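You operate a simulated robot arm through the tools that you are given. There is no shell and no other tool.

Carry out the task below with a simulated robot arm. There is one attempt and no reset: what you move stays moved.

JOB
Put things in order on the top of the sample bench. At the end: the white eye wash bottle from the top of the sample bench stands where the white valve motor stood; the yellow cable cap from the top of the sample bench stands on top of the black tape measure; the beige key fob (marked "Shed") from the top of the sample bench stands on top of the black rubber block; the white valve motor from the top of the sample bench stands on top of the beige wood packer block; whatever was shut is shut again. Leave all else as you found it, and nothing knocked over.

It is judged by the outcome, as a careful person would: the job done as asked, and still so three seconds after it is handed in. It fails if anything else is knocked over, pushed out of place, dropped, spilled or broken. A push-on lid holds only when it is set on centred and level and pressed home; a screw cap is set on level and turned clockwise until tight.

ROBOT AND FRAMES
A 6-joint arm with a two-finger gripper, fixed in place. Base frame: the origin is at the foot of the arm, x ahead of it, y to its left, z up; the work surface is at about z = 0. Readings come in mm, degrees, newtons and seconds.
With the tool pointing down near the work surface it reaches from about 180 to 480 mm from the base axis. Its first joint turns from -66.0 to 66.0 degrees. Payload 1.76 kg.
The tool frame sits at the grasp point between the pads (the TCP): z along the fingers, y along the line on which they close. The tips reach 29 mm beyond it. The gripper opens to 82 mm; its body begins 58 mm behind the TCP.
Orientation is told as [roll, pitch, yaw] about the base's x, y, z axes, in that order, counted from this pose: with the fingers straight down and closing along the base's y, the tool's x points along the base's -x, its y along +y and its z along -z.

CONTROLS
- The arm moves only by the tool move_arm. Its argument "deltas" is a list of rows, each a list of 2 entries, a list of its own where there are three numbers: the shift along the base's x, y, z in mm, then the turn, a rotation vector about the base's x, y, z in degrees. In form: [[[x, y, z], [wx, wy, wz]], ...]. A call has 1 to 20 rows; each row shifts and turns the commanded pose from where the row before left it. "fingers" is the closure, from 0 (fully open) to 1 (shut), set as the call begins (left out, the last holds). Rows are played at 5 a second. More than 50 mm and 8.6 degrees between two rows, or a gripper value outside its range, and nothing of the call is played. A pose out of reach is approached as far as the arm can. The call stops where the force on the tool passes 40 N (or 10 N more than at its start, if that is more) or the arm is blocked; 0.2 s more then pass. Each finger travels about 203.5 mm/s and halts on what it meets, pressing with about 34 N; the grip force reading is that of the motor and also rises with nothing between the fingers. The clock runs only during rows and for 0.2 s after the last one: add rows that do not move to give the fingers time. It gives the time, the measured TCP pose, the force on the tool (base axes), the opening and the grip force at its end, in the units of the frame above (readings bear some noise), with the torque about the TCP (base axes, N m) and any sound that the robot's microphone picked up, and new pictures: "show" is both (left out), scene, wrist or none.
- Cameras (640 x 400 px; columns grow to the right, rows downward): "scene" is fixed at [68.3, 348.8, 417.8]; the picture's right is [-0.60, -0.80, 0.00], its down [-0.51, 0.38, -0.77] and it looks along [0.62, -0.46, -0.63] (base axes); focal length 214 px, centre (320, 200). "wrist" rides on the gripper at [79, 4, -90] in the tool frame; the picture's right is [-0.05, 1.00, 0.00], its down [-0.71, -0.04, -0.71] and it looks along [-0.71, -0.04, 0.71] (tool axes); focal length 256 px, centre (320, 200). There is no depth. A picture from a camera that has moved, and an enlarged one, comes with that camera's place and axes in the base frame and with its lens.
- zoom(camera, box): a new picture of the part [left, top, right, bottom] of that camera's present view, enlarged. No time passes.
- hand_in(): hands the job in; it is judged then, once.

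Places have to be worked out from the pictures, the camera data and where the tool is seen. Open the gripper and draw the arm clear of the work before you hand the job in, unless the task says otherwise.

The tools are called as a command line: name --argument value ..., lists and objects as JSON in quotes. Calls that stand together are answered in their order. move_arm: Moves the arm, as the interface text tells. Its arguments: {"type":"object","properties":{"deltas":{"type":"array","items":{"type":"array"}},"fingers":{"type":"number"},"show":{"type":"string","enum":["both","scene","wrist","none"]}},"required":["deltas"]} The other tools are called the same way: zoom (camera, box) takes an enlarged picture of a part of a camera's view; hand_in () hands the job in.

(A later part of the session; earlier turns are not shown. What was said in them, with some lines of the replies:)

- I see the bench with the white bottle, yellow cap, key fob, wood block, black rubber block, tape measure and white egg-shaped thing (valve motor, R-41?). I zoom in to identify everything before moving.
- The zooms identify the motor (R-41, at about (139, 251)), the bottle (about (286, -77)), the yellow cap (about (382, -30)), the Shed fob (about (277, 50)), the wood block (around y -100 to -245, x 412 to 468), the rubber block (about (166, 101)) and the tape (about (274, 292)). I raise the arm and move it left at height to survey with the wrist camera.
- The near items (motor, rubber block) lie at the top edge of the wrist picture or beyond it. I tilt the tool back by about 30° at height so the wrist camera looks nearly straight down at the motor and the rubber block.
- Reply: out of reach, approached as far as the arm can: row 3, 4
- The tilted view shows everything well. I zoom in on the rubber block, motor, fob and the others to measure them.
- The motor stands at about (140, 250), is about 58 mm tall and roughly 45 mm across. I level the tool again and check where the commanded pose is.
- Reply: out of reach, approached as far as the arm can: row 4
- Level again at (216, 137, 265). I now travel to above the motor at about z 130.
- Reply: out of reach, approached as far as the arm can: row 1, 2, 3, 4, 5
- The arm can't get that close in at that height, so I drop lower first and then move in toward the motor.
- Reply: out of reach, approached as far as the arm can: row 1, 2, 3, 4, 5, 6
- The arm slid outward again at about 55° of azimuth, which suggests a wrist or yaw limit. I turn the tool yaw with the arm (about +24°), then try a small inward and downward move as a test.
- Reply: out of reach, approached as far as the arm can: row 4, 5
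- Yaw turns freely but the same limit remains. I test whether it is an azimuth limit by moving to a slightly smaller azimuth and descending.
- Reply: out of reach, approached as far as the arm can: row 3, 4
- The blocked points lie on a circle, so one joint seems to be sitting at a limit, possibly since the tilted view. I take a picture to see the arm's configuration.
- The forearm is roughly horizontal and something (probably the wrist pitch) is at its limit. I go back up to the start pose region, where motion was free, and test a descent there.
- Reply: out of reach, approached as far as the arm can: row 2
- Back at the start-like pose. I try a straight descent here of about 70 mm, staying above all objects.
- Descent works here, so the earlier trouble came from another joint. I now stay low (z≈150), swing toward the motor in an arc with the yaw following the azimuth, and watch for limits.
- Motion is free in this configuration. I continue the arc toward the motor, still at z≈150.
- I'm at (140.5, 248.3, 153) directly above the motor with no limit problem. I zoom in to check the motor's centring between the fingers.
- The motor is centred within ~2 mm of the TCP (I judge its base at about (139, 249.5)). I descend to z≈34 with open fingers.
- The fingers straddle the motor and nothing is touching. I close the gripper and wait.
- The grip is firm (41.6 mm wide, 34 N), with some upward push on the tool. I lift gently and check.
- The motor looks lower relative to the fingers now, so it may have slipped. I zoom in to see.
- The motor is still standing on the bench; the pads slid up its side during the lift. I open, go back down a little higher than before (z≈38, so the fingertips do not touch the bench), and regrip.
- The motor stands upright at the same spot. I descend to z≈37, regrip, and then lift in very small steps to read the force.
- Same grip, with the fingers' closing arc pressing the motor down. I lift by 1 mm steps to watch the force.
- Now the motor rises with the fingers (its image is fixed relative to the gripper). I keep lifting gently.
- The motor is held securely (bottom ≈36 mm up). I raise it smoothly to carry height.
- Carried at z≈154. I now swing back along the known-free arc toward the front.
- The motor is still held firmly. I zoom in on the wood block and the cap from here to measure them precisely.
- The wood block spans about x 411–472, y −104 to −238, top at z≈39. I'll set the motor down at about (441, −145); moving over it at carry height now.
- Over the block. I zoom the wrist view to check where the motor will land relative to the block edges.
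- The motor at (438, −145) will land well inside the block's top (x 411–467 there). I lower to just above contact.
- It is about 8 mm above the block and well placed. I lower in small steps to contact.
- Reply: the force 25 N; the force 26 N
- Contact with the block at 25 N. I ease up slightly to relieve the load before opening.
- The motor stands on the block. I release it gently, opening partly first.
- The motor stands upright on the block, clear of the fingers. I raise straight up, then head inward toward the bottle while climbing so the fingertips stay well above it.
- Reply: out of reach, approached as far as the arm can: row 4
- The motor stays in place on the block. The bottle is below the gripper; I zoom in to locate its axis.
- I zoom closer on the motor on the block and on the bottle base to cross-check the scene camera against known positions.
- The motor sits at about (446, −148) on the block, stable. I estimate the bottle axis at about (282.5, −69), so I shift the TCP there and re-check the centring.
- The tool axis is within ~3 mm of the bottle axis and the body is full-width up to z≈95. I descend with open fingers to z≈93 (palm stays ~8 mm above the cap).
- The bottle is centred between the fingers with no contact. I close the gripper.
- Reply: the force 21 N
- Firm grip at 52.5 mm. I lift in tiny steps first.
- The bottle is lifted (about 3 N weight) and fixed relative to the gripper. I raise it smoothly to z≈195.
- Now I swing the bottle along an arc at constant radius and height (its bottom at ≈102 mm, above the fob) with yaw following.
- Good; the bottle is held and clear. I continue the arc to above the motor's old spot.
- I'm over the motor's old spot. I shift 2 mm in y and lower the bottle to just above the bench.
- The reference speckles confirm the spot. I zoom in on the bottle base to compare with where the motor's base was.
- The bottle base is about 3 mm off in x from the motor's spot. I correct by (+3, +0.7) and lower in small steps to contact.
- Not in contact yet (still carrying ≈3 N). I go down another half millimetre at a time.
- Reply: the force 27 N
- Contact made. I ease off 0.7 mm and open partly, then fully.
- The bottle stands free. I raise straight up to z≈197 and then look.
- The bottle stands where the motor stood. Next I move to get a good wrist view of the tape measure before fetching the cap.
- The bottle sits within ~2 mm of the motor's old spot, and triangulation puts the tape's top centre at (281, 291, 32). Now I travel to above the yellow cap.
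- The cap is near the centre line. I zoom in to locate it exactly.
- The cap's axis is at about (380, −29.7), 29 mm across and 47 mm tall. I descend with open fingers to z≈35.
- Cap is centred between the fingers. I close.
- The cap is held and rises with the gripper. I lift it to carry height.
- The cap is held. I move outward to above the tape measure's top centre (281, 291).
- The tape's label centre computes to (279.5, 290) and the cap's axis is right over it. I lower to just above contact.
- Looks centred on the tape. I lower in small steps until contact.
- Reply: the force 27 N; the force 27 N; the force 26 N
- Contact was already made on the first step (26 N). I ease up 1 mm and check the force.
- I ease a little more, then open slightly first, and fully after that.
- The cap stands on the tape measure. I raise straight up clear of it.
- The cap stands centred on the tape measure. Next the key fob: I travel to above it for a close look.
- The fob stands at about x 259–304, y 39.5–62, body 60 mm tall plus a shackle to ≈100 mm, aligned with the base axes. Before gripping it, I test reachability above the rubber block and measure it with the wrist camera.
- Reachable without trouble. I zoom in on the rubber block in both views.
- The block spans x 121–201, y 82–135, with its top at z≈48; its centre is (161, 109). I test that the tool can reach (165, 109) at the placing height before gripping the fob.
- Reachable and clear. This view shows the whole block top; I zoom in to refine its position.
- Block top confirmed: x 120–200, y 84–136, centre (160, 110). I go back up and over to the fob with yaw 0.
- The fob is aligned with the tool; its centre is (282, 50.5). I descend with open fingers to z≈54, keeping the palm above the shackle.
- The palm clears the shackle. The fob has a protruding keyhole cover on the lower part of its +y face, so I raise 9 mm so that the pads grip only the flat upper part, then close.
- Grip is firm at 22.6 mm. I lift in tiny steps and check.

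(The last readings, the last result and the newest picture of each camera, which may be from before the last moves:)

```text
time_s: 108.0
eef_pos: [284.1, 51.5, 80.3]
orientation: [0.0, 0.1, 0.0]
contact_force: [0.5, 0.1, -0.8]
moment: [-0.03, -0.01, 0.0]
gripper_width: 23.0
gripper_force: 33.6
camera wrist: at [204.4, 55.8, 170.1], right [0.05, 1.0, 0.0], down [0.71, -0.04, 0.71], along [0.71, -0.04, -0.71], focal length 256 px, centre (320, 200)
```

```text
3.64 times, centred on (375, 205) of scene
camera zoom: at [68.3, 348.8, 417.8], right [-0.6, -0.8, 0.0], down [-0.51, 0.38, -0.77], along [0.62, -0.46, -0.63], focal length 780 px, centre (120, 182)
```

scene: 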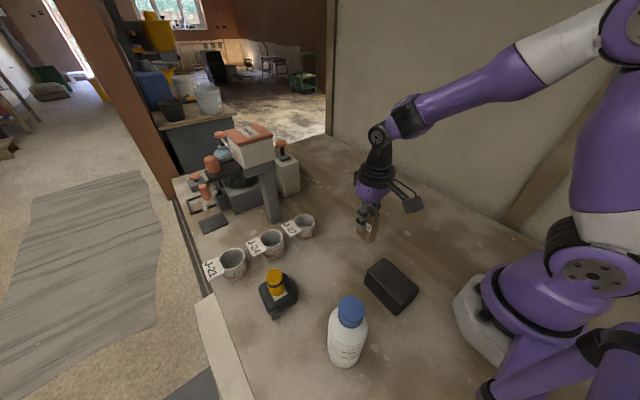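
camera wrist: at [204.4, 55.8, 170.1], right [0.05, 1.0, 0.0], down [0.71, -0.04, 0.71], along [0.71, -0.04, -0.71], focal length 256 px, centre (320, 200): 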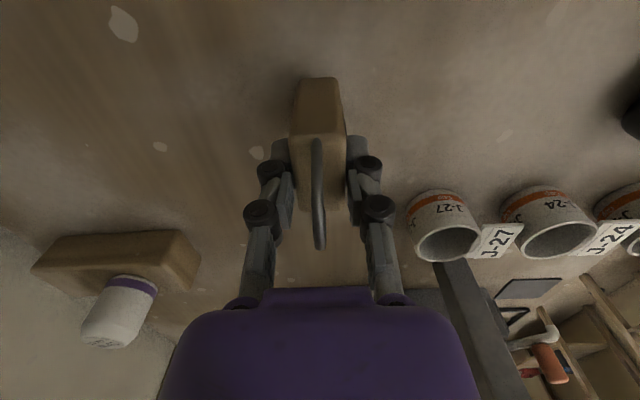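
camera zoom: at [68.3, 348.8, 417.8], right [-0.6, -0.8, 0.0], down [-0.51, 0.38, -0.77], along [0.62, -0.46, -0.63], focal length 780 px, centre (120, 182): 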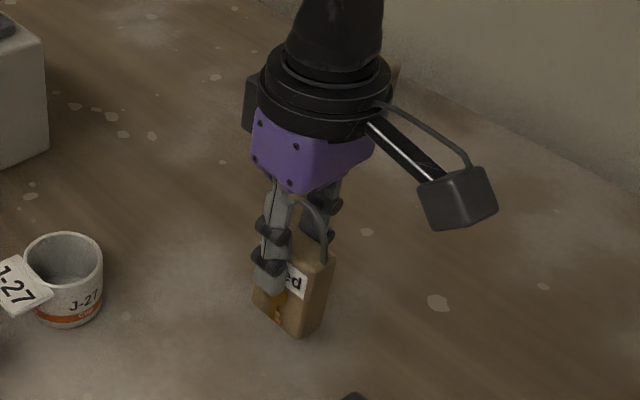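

The fob is lifted and steady. I raise it to z≈147.

move_arm --deltas '[[[0, 0, 5], [0, 0, 0]], [[0, 0, 8], [0, 0, 0]], [[0, 0, 10], [0, 0, 0]], [[0, 0, 12], [0, 0, 0]], [[0, 0, 12], [0, 0, 0]], [[0, 0, 10], [0, 0, 0]], [[0, 0, 6], [0, 0, 0]], [[0, 0, 3], [0, 0, 0]], [[0, 0, 0], [0, 0, 0]]]' --show "none"

move_arm --deltas '[[[-5, 3, 0], [0, 0, 0]], [[-10, 5, 0], [0, 0, 0]], [[-13, 7, 0], [0, 0, 0]], [[-15, 7, 0], [0, 0, 0]], [[-15, 8, 0], [0, 0, 0]], [[-15, 8, 0], [0, 0, 0]], [[-15, 8, 0], [0, 0, 0]], [[-12, 6, 0], [0, 0, 0]], [[-10, 4, 0], [0, 0, 0]], [[-6, 2, 0], [0, 0, 0]], [[0, 0, 0], [0, 0, 0]]]' --show "both"

zoom --camera "wrist" --box '[220, 0, 420, 260]'

zoom --camera "scene" --box '[340, 210, 460, 330]'

```text
time_s: 110.0
eef_pos: [284.1, 51.7, 148.9]
orientation: [0.0, 0.0, 0.0]
contact_force: [-0.1, -0.2, -0.1]
moment: [-0.02, 0.01, 0.01]
gripper_width: 22.7
gripper_force: 33.9
```

```text
time_s: 112.4
eef_pos: [168.1, 108.8, 148.1]
orientation: [0.0, -0.1, 0.1]
contact_force: [1.1, -0.1, -0.8]
moment: [0.02, 0.01, -0.01]
gripper_width: 22.8
gripper_force: 33.8
camera wrist: at [88.4, 113.1, 236.6], right [0.05, 1.0, 0.0], down [0.71, -0.04, 0.71], along [0.71, -0.04, -0.71], focal length 256 px, centre (320, 200)
```

scene: 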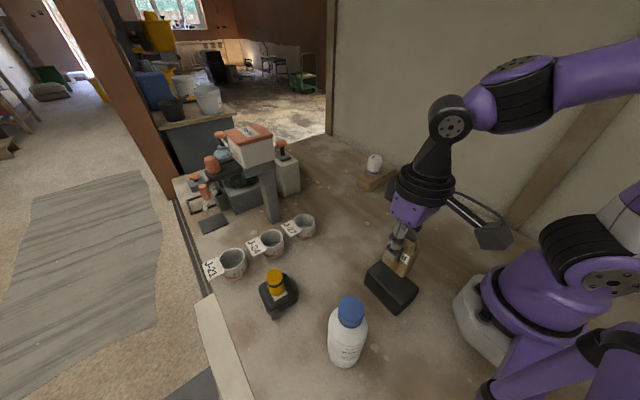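
wrist: 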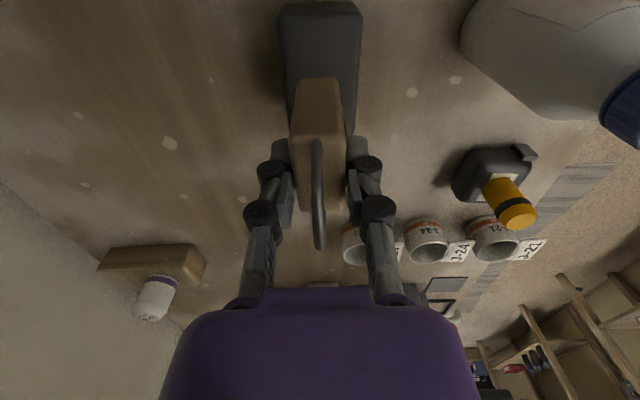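

```text
1.54 times, centred on (320, 130) of wrist
camera zoom: at [88.4, 113.1, 236.6], right [0.05, 1.0, 0.0], down [0.71, -0.04, 0.71], along [0.71, -0.04, -0.71], focal length 394 px, centre (320, 308)
```

zoom: 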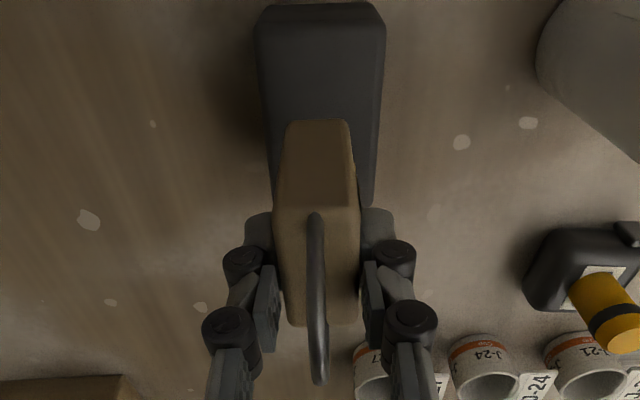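

```text
3.33 times, centred on (400, 270) of scene
camera zoom: at [68.3, 348.8, 417.8], right [-0.6, -0.8, 0.0], down [-0.51, 0.38, -0.77], along [0.62, -0.46, -0.63], focal length 715 px, centre (53, -33)
```

zoom: 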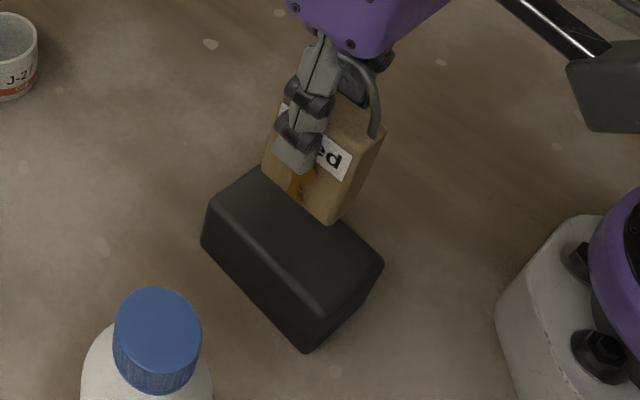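

The fob is over the block. I shift slightly to centre it (fob centre ≈ (162, 110)) and lower to just above the block top.

move_arm --deltas '[[[-2, 0.5, -3], [0, 0, 0]], [[-2, 0.5, -6], [0, 0, 0]], [[0, 0, -7], [0, 0, 0]], [[0, 0, -7], [0, 0, 0]], [[0, 0, -5], [0, 0, 0]], [[0, 0, -3], [0, 0, 0]], [[0, 0, 0], [0, 0, 0]]]' --show "both"

zoom --camera "wrist" --box '[220, 0, 420, 260]'

zoom --camera "scene" --box '[340, 210, 460, 330]'

```text
time_s: 114.0
eef_pos: [162.6, 111.4, 116.3]
orientation: [0.0, 0.0, 0.1]
contact_force: [-0.7, 0.0, -0.9]
moment: [0.0, -0.02, -0.01]
gripper_width: 22.9
gripper_force: 34.4
camera wrist: at [84.5, 114.1, 205.1], right [0.05, 1.0, 0.0], down [0.71, -0.04, 0.71], along [0.71, -0.04, -0.71], focal length 256 px, centre (320, 200)
```

scene: 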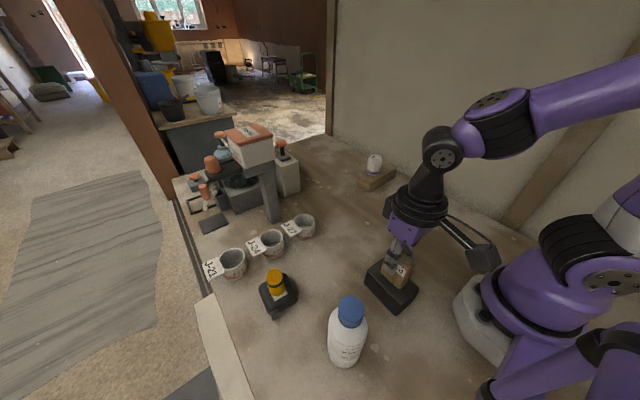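
wrist: 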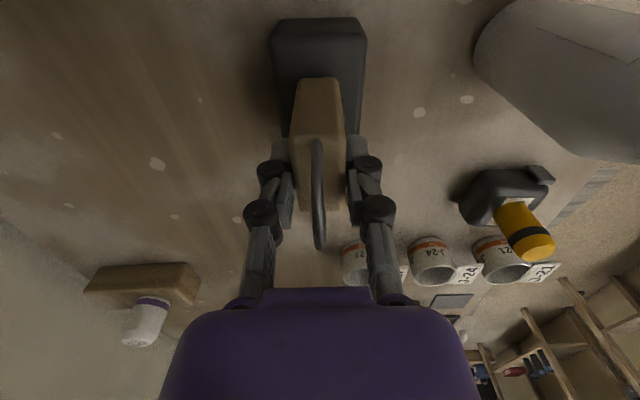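

```text
1.54 times, centred on (320, 130) of wrist
camera zoom: at [84.5, 114.1, 205.1], right [0.05, 1.0, 0.0], down [0.71, -0.04, 0.71], along [0.71, -0.04, -0.71], focal length 394 px, centre (320, 308)
```

zoom: 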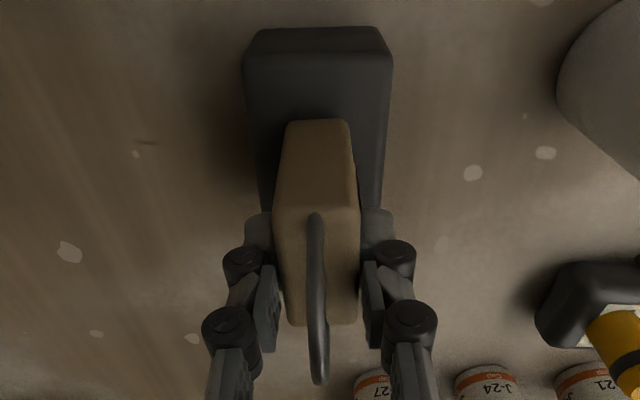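

```text
3.33 times, centred on (400, 270) of scene
camera zoom: at [68.3, 348.8, 417.8], right [-0.6, -0.8, 0.0], down [-0.51, 0.38, -0.77], along [0.62, -0.46, -0.63], focal length 715 px, centre (53, -33)
```

zoom: 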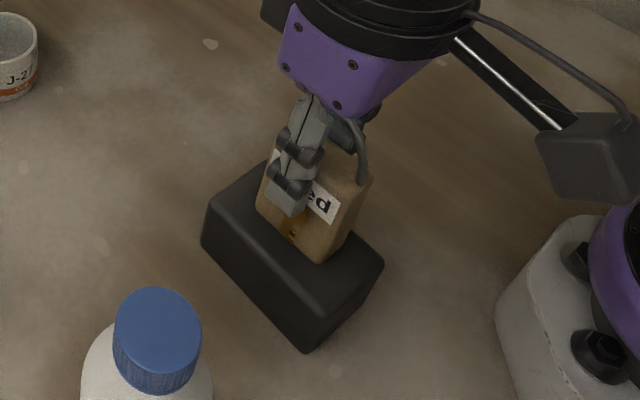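

Well centred over the block. I lower in small separate steps, watching the force.

move_arm --deltas '[[[0, 0, -1.5], [0, 0, 0]], [[0, 0, -1], [0, 0, 0]], [[0, 0, 0], [0, 0, 0]]]' --show "none"

```text
time_s: 114.8
eef_pos: [163.7, 110.5, 113.1]
orientation: [0.0, 0.0, 0.1]
contact_force: [-0.9, 0.3, 2.0]
moment: [0.03, 0.05, 0.01]
gripper_width: 22.8
gripper_force: 34.1
```

The force rose slightly to +2 N, so contact is near. Another 0.7 mm.

move_arm --deltas '[[[0, 0, -0.7], [0, 0, 0]], [[0, 0, 0], [0, 0, 0]]]' --show "both"

zoom --camera "scene" --box '[350, 230, 430, 320]'

```text
time_s: 115.4
eef_pos: [163.8, 109.9, 113.7]
orientation: [0.0, -0.1, 0.1]
contact_force: [-3.4, -4.2, 23.8]
moment: [-0.21, 0.18, 0.0]
gripper_width: 22.9
gripper_force: 34.2
camera wrist: at [84.6, 114.5, 202.3], right [0.05, 1.0, 0.0], down [0.71, -0.04, 0.71], along [0.71, -0.04, -0.71], focal length 256 px, centre (320, 200)
```

scene: 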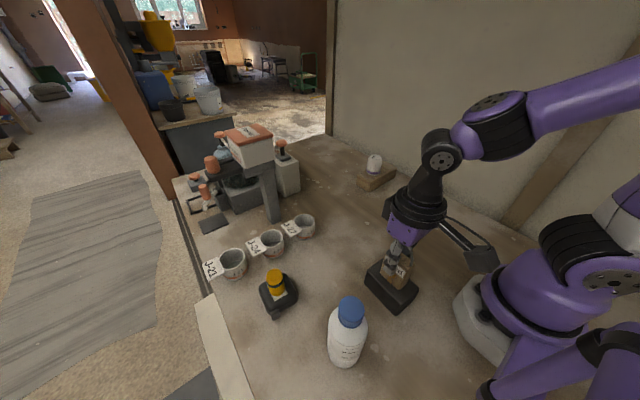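
wrist: 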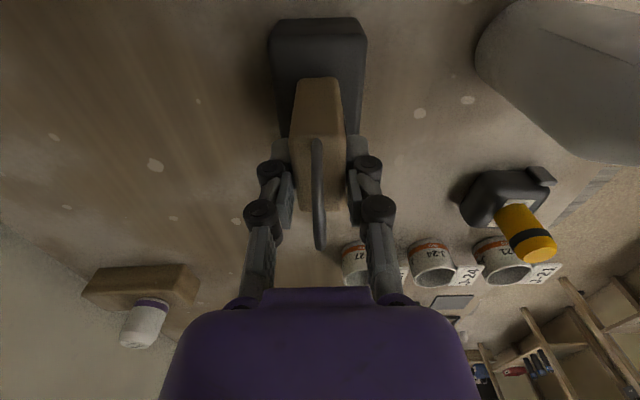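

```text
4.44 times, centred on (390, 275) of scene
camera zoom: at [68.3, 348.8, 417.8], right [-0.6, -0.8, 0.0], down [-0.51, 0.38, -0.77], along [0.62, -0.46, -0.63], focal length 953 px, centre (9, -133)
```

zoom: 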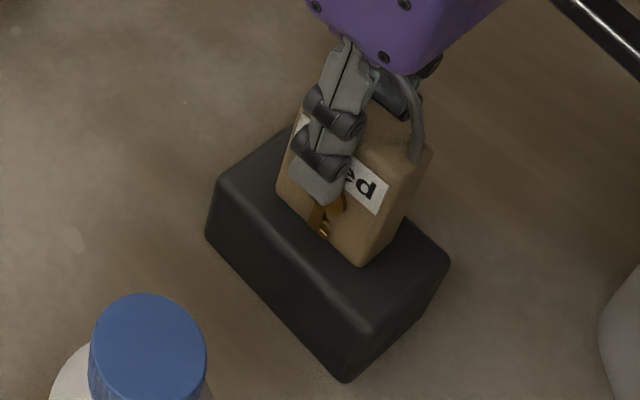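

Contact at 24 N, and the fob stands upright on the block. I ease up 0.7 mm, then open in stages.

move_arm --deltas '[[[0, 0, 0.7], [0, 0, 0]], [[0, 0, 0], [0, 0, 0]]]' --show "none"

move_arm --deltas '[[[0, 0, 0], [0, 0, 0]], [[0, 0, 0], [0, 0, 0]]]' --fingers 0.6 --show "none"

move_arm --deltas '[[[0, 0, 0], [0, 0, 0]], [[0, 0, 0], [0, 0, 0]]]' --fingers 0.1 --show "both"

zoom --camera "scene" --box '[350, 230, 430, 320]'

```text
time_s: 116.0
eef_pos: [162.6, 109.6, 113.8]
orientation: [0.0, 0.0, 0.1]
contact_force: [1.3, -0.3, 1.0]
moment: [0.08, -0.11, -0.01]
gripper_width: 23.1
gripper_force: 34.1
```

```text
time_s: 116.6
eef_pos: [162.2, 110.6, 114.0]
orientation: [-0.1, -0.1, 0.1]
contact_force: [-0.3, -0.1, -0.2]
moment: [0.03, -0.01, 0.03]
gripper_width: 33.0
gripper_force: 0.1
```

```text
time_s: 117.2
eef_pos: [162.9, 109.2, 112.8]
orientation: [0.0, 0.0, 0.1]
contact_force: [-0.9, -0.5, -0.2]
moment: [-0.01, -0.02, 0.01]
gripper_width: 73.7
gripper_force: 0.0
camera wrist: at [84.3, 114.5, 202.8], right [0.05, 1.0, 0.0], down [0.71, -0.04, 0.71], along [0.71, -0.04, -0.71], focal length 256 px, centre (320, 200)
```

scene: 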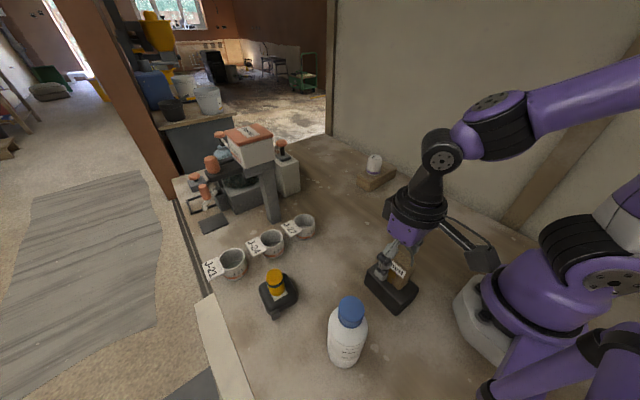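
wrist: 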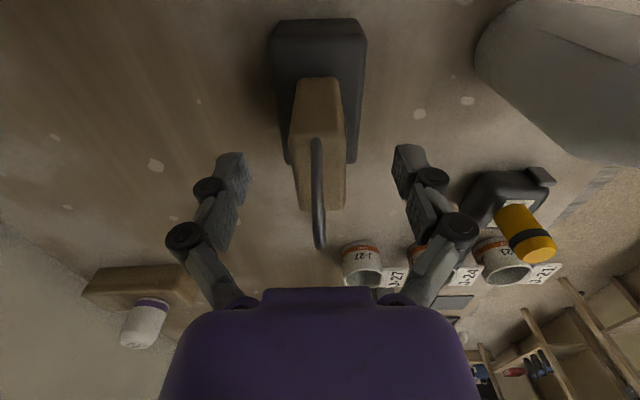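

```text
4.44 times, centred on (390, 275) of scene
camera zoom: at [68.3, 348.8, 417.8], right [-0.6, -0.8, 0.0], down [-0.51, 0.38, -0.77], along [0.62, -0.46, -0.63], focal length 953 px, centre (9, -133)
```

zoom: 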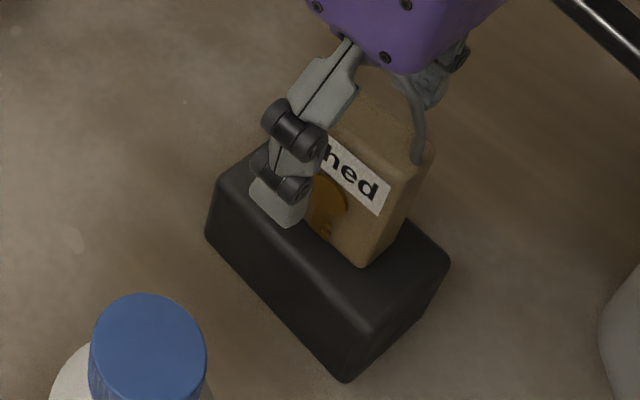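

The fob stands on the block. I open fully, rise straight up, and then withdraw along +x (fingers straddling the fob plane) while climbing.

move_arm --deltas '[[[0, 0, 4], [0, 0, 0]], [[0, 0, 8], [0, 0, 0]], [[0, 0, 12], [0, 0, 0]], [[0, 0, 10], [0, 0, 0]], [[6, 0, 6], [0, 0, 0]], [[12, 0, 7], [0, 0, 0]], [[14, 0, 7], [0, 0, 0]], [[14, 0, 7], [0, 0, 0]], [[14, 0, 7], [0, 0, 0]], [[14, 0, 5], [0, 0, 0]], [[14, 0, 4], [0, 0, 0]], [[0, 0, 0], [0, 0, 0]]]' --fingers 0 --show "both"

zoom --camera "scene" --box '[340, 210, 450, 320]'

zoom --camera "scene" --box '[350, 140, 410, 200]'

```text
time_s: 119.8
eef_pos: [251.6, 109.1, 190.3]
orientation: [0.0, 0.0, 0.1]
contact_force: [0.2, 1.3, 0.1]
moment: [0.04, 0.01, -0.03]
gripper_width: 82.0
gripper_force: 0.0
camera wrist: at [172.5, 113.7, 279.9], right [0.05, 1.0, 0.0], down [0.71, -0.04, 0.71], along [0.71, -0.04, -0.71], focal length 256 px, centre (320, 200)
```

scene: 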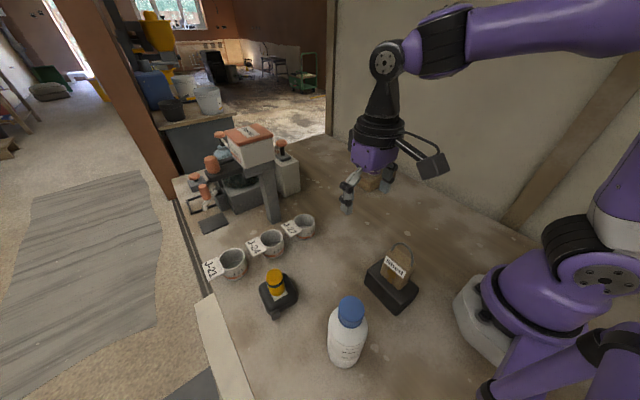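
wrist: 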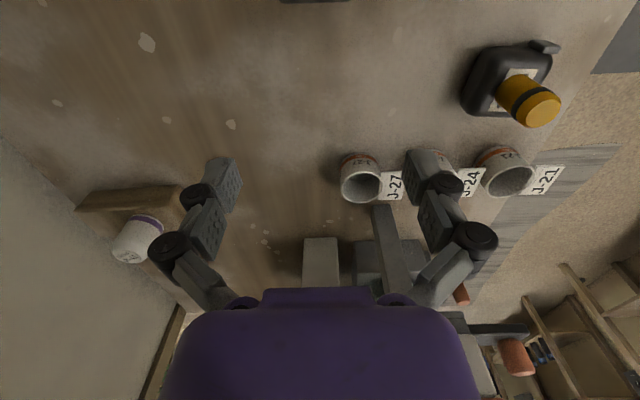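

```text
3.64 times, centred on (395, 265) of scene
camera zoom: at [68.4, 348.8, 417.8], right [-0.6, -0.8, 0.0], down [-0.51, 0.38, -0.77], along [0.62, -0.46, -0.63], focal length 780 px, centre (47, -36)
```

zoom: 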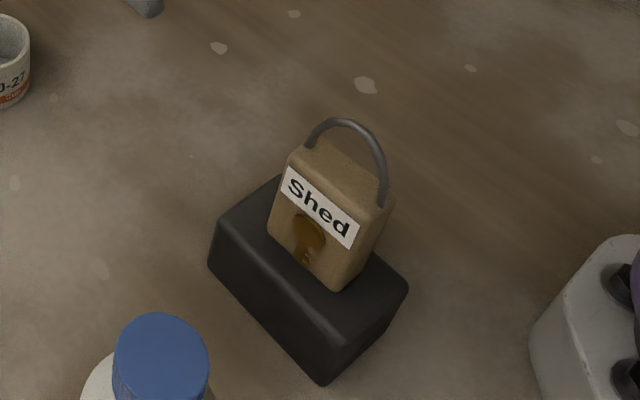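

```text
6.67 times, centred on (380, 170) of scene
camera zoom: at [68.4, 348.8, 417.8], right [-0.6, -0.8, 0.0], down [-0.51, 0.38, -0.77], along [0.62, -0.46, -0.63], focal length 1430 px, centre (-80, 400)
```

zoom: 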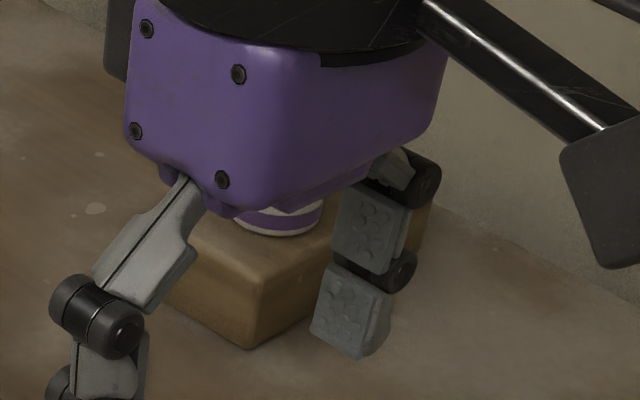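

All four items are placed. I draw the arm up to its starting pose, clear of the work, and inspect everything.

move_arm --deltas '[[[6, -6, 6], [0, 0, 0]], [[13, -12, 8], [0, 0, 0]], [[14, -12, 8], [0, 0, 0]], [[14, -12, 8], [0, 0, 0]], [[14, -12, 8], [0, 0, 0]], [[14, -12, 4], [0, 0, 0]], [[14, -12, 4], [0, 0, 0]], [[10, -12, 0], [0, 0, 0]], [[0, 0, 0], [0, 0, 0]]]' --fingers 0 --show "both"

zoom --camera "scene" --box '[350, 140, 410, 200]'

zoom --camera "wrist" --box '[100, 60, 260, 200]'

zoom --camera "scene" --box '[240, 230, 440, 380]'

```text
time_s: 121.8
eef_pos: [350.3, 19.5, 236.3]
orientation: [-0.1, 0.0, 0.1]
contact_force: [-1.0, 0.2, 0.3]
moment: [0.01, 0.03, -0.01]
gripper_width: 81.9
gripper_force: 0.1
camera wrist: at [271.9, 23.3, 325.7], right [0.05, 1.0, 0.0], down [0.71, -0.04, 0.71], along [0.71, -0.04, -0.71], focal length 256 px, centre (320, 200)
```

scene: 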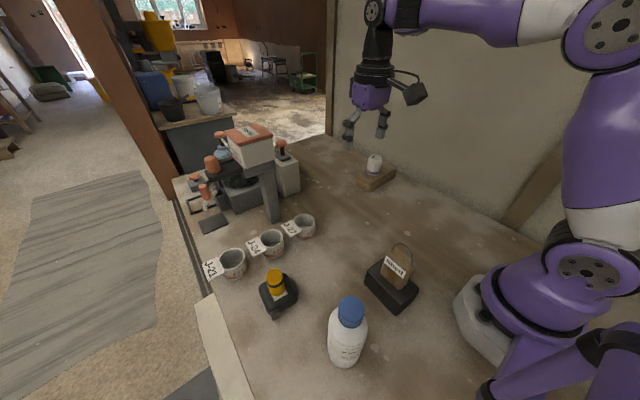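
wrist: 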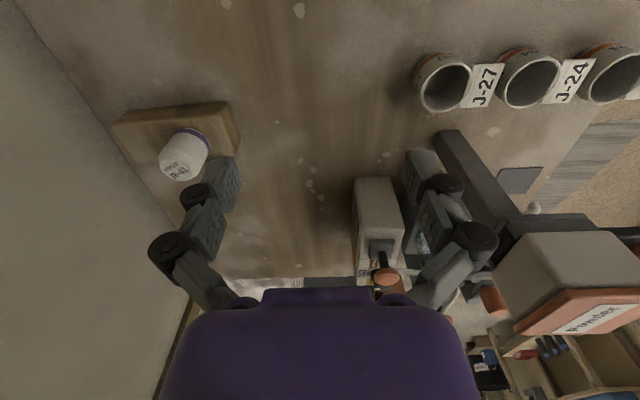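

```text
6.67 times, centred on (380, 170) of scene
camera zoom: at [68.4, 348.8, 417.8], right [-0.6, -0.8, 0.0], down [-0.51, 0.38, -0.77], along [0.62, -0.46, -0.63], focal length 1430 px, centre (-80, 400)
```

zoom: 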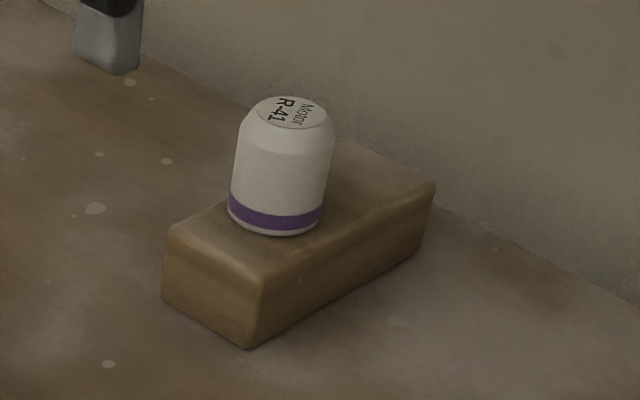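

```text
2.86 times, centred on (180, 130) of wrist
camera zoom: at [271.9, 23.3, 325.7], right [0.05, 1.0, 0.0], down [0.71, -0.04, 0.71], along [0.71, -0.04, -0.71], focal length 731 px, centre (720, 400)
```

zoom: 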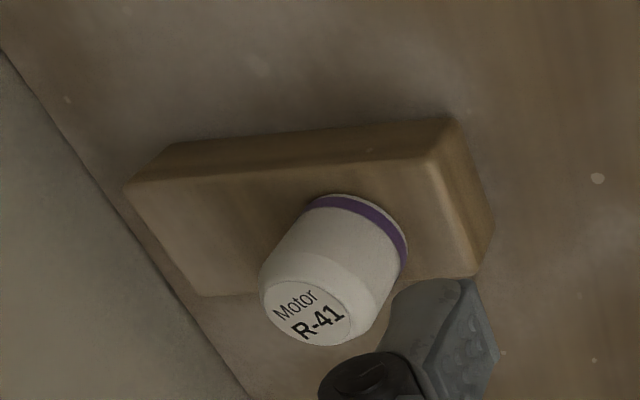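

```text
2.67 times, centred on (340, 305) of scene
camera zoom: at [68.4, 348.8, 417.8], right [-0.6, -0.8, 0.0], down [-0.51, 0.38, -0.77], along [0.62, -0.46, -0.63], focal length 572 px, centre (267, -80)
```

zoom: 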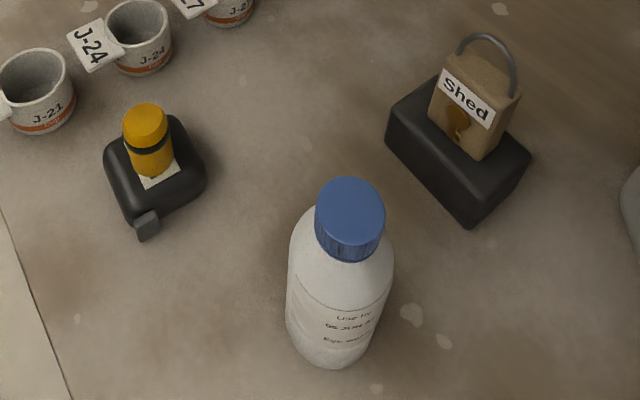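

The checks:
- **Bottle:** upright, within about 2 mm of the motor's old spot.
- **Cap:** stands on the tape measure.
- **Fob:** stands on the rubber block.
- **Motor:** stands upright and steady on the wood block, though its base may overhang the far edge by 1–2 mm. It hasn't moved for over a minute.
- **Everything else:** the tape and both blocks haven't moved, and nothing was opened.

The gripper is open and the arm is back at its starting pose, so I hand the job in.

hand_in

```text
The job is handed in.
```

I've handed the job in, with all four items where you asked and nothing knocked over. I haven't seen the judging result.

- **Eye wash bottle:** it stands upright within about 2 mm of where the valve motor stood.
- **Yellow cable cap:** it stands on top of the tape measure, roughly centred.
- **"Shed" key fob:** it stands upright on the rubber block.
- **Valve motor:** it stands on the wood packer block, about 8 mm off the block's centre line. Its base may overhang the far edge by 1–2 mm. It stayed upright and still for more than a minute before I handed in, so I left it rather than risk moving it again.

On my first try at lifting the motor, the grip slipped up its side and the motor stayed standing. I gripped it again and lifted more slowly.

From the pictures, the tape measure and both blocks are where they started. Nothing was opened, so nothing needed shutting again. The gripper is open and the arm is back at its starting pose.
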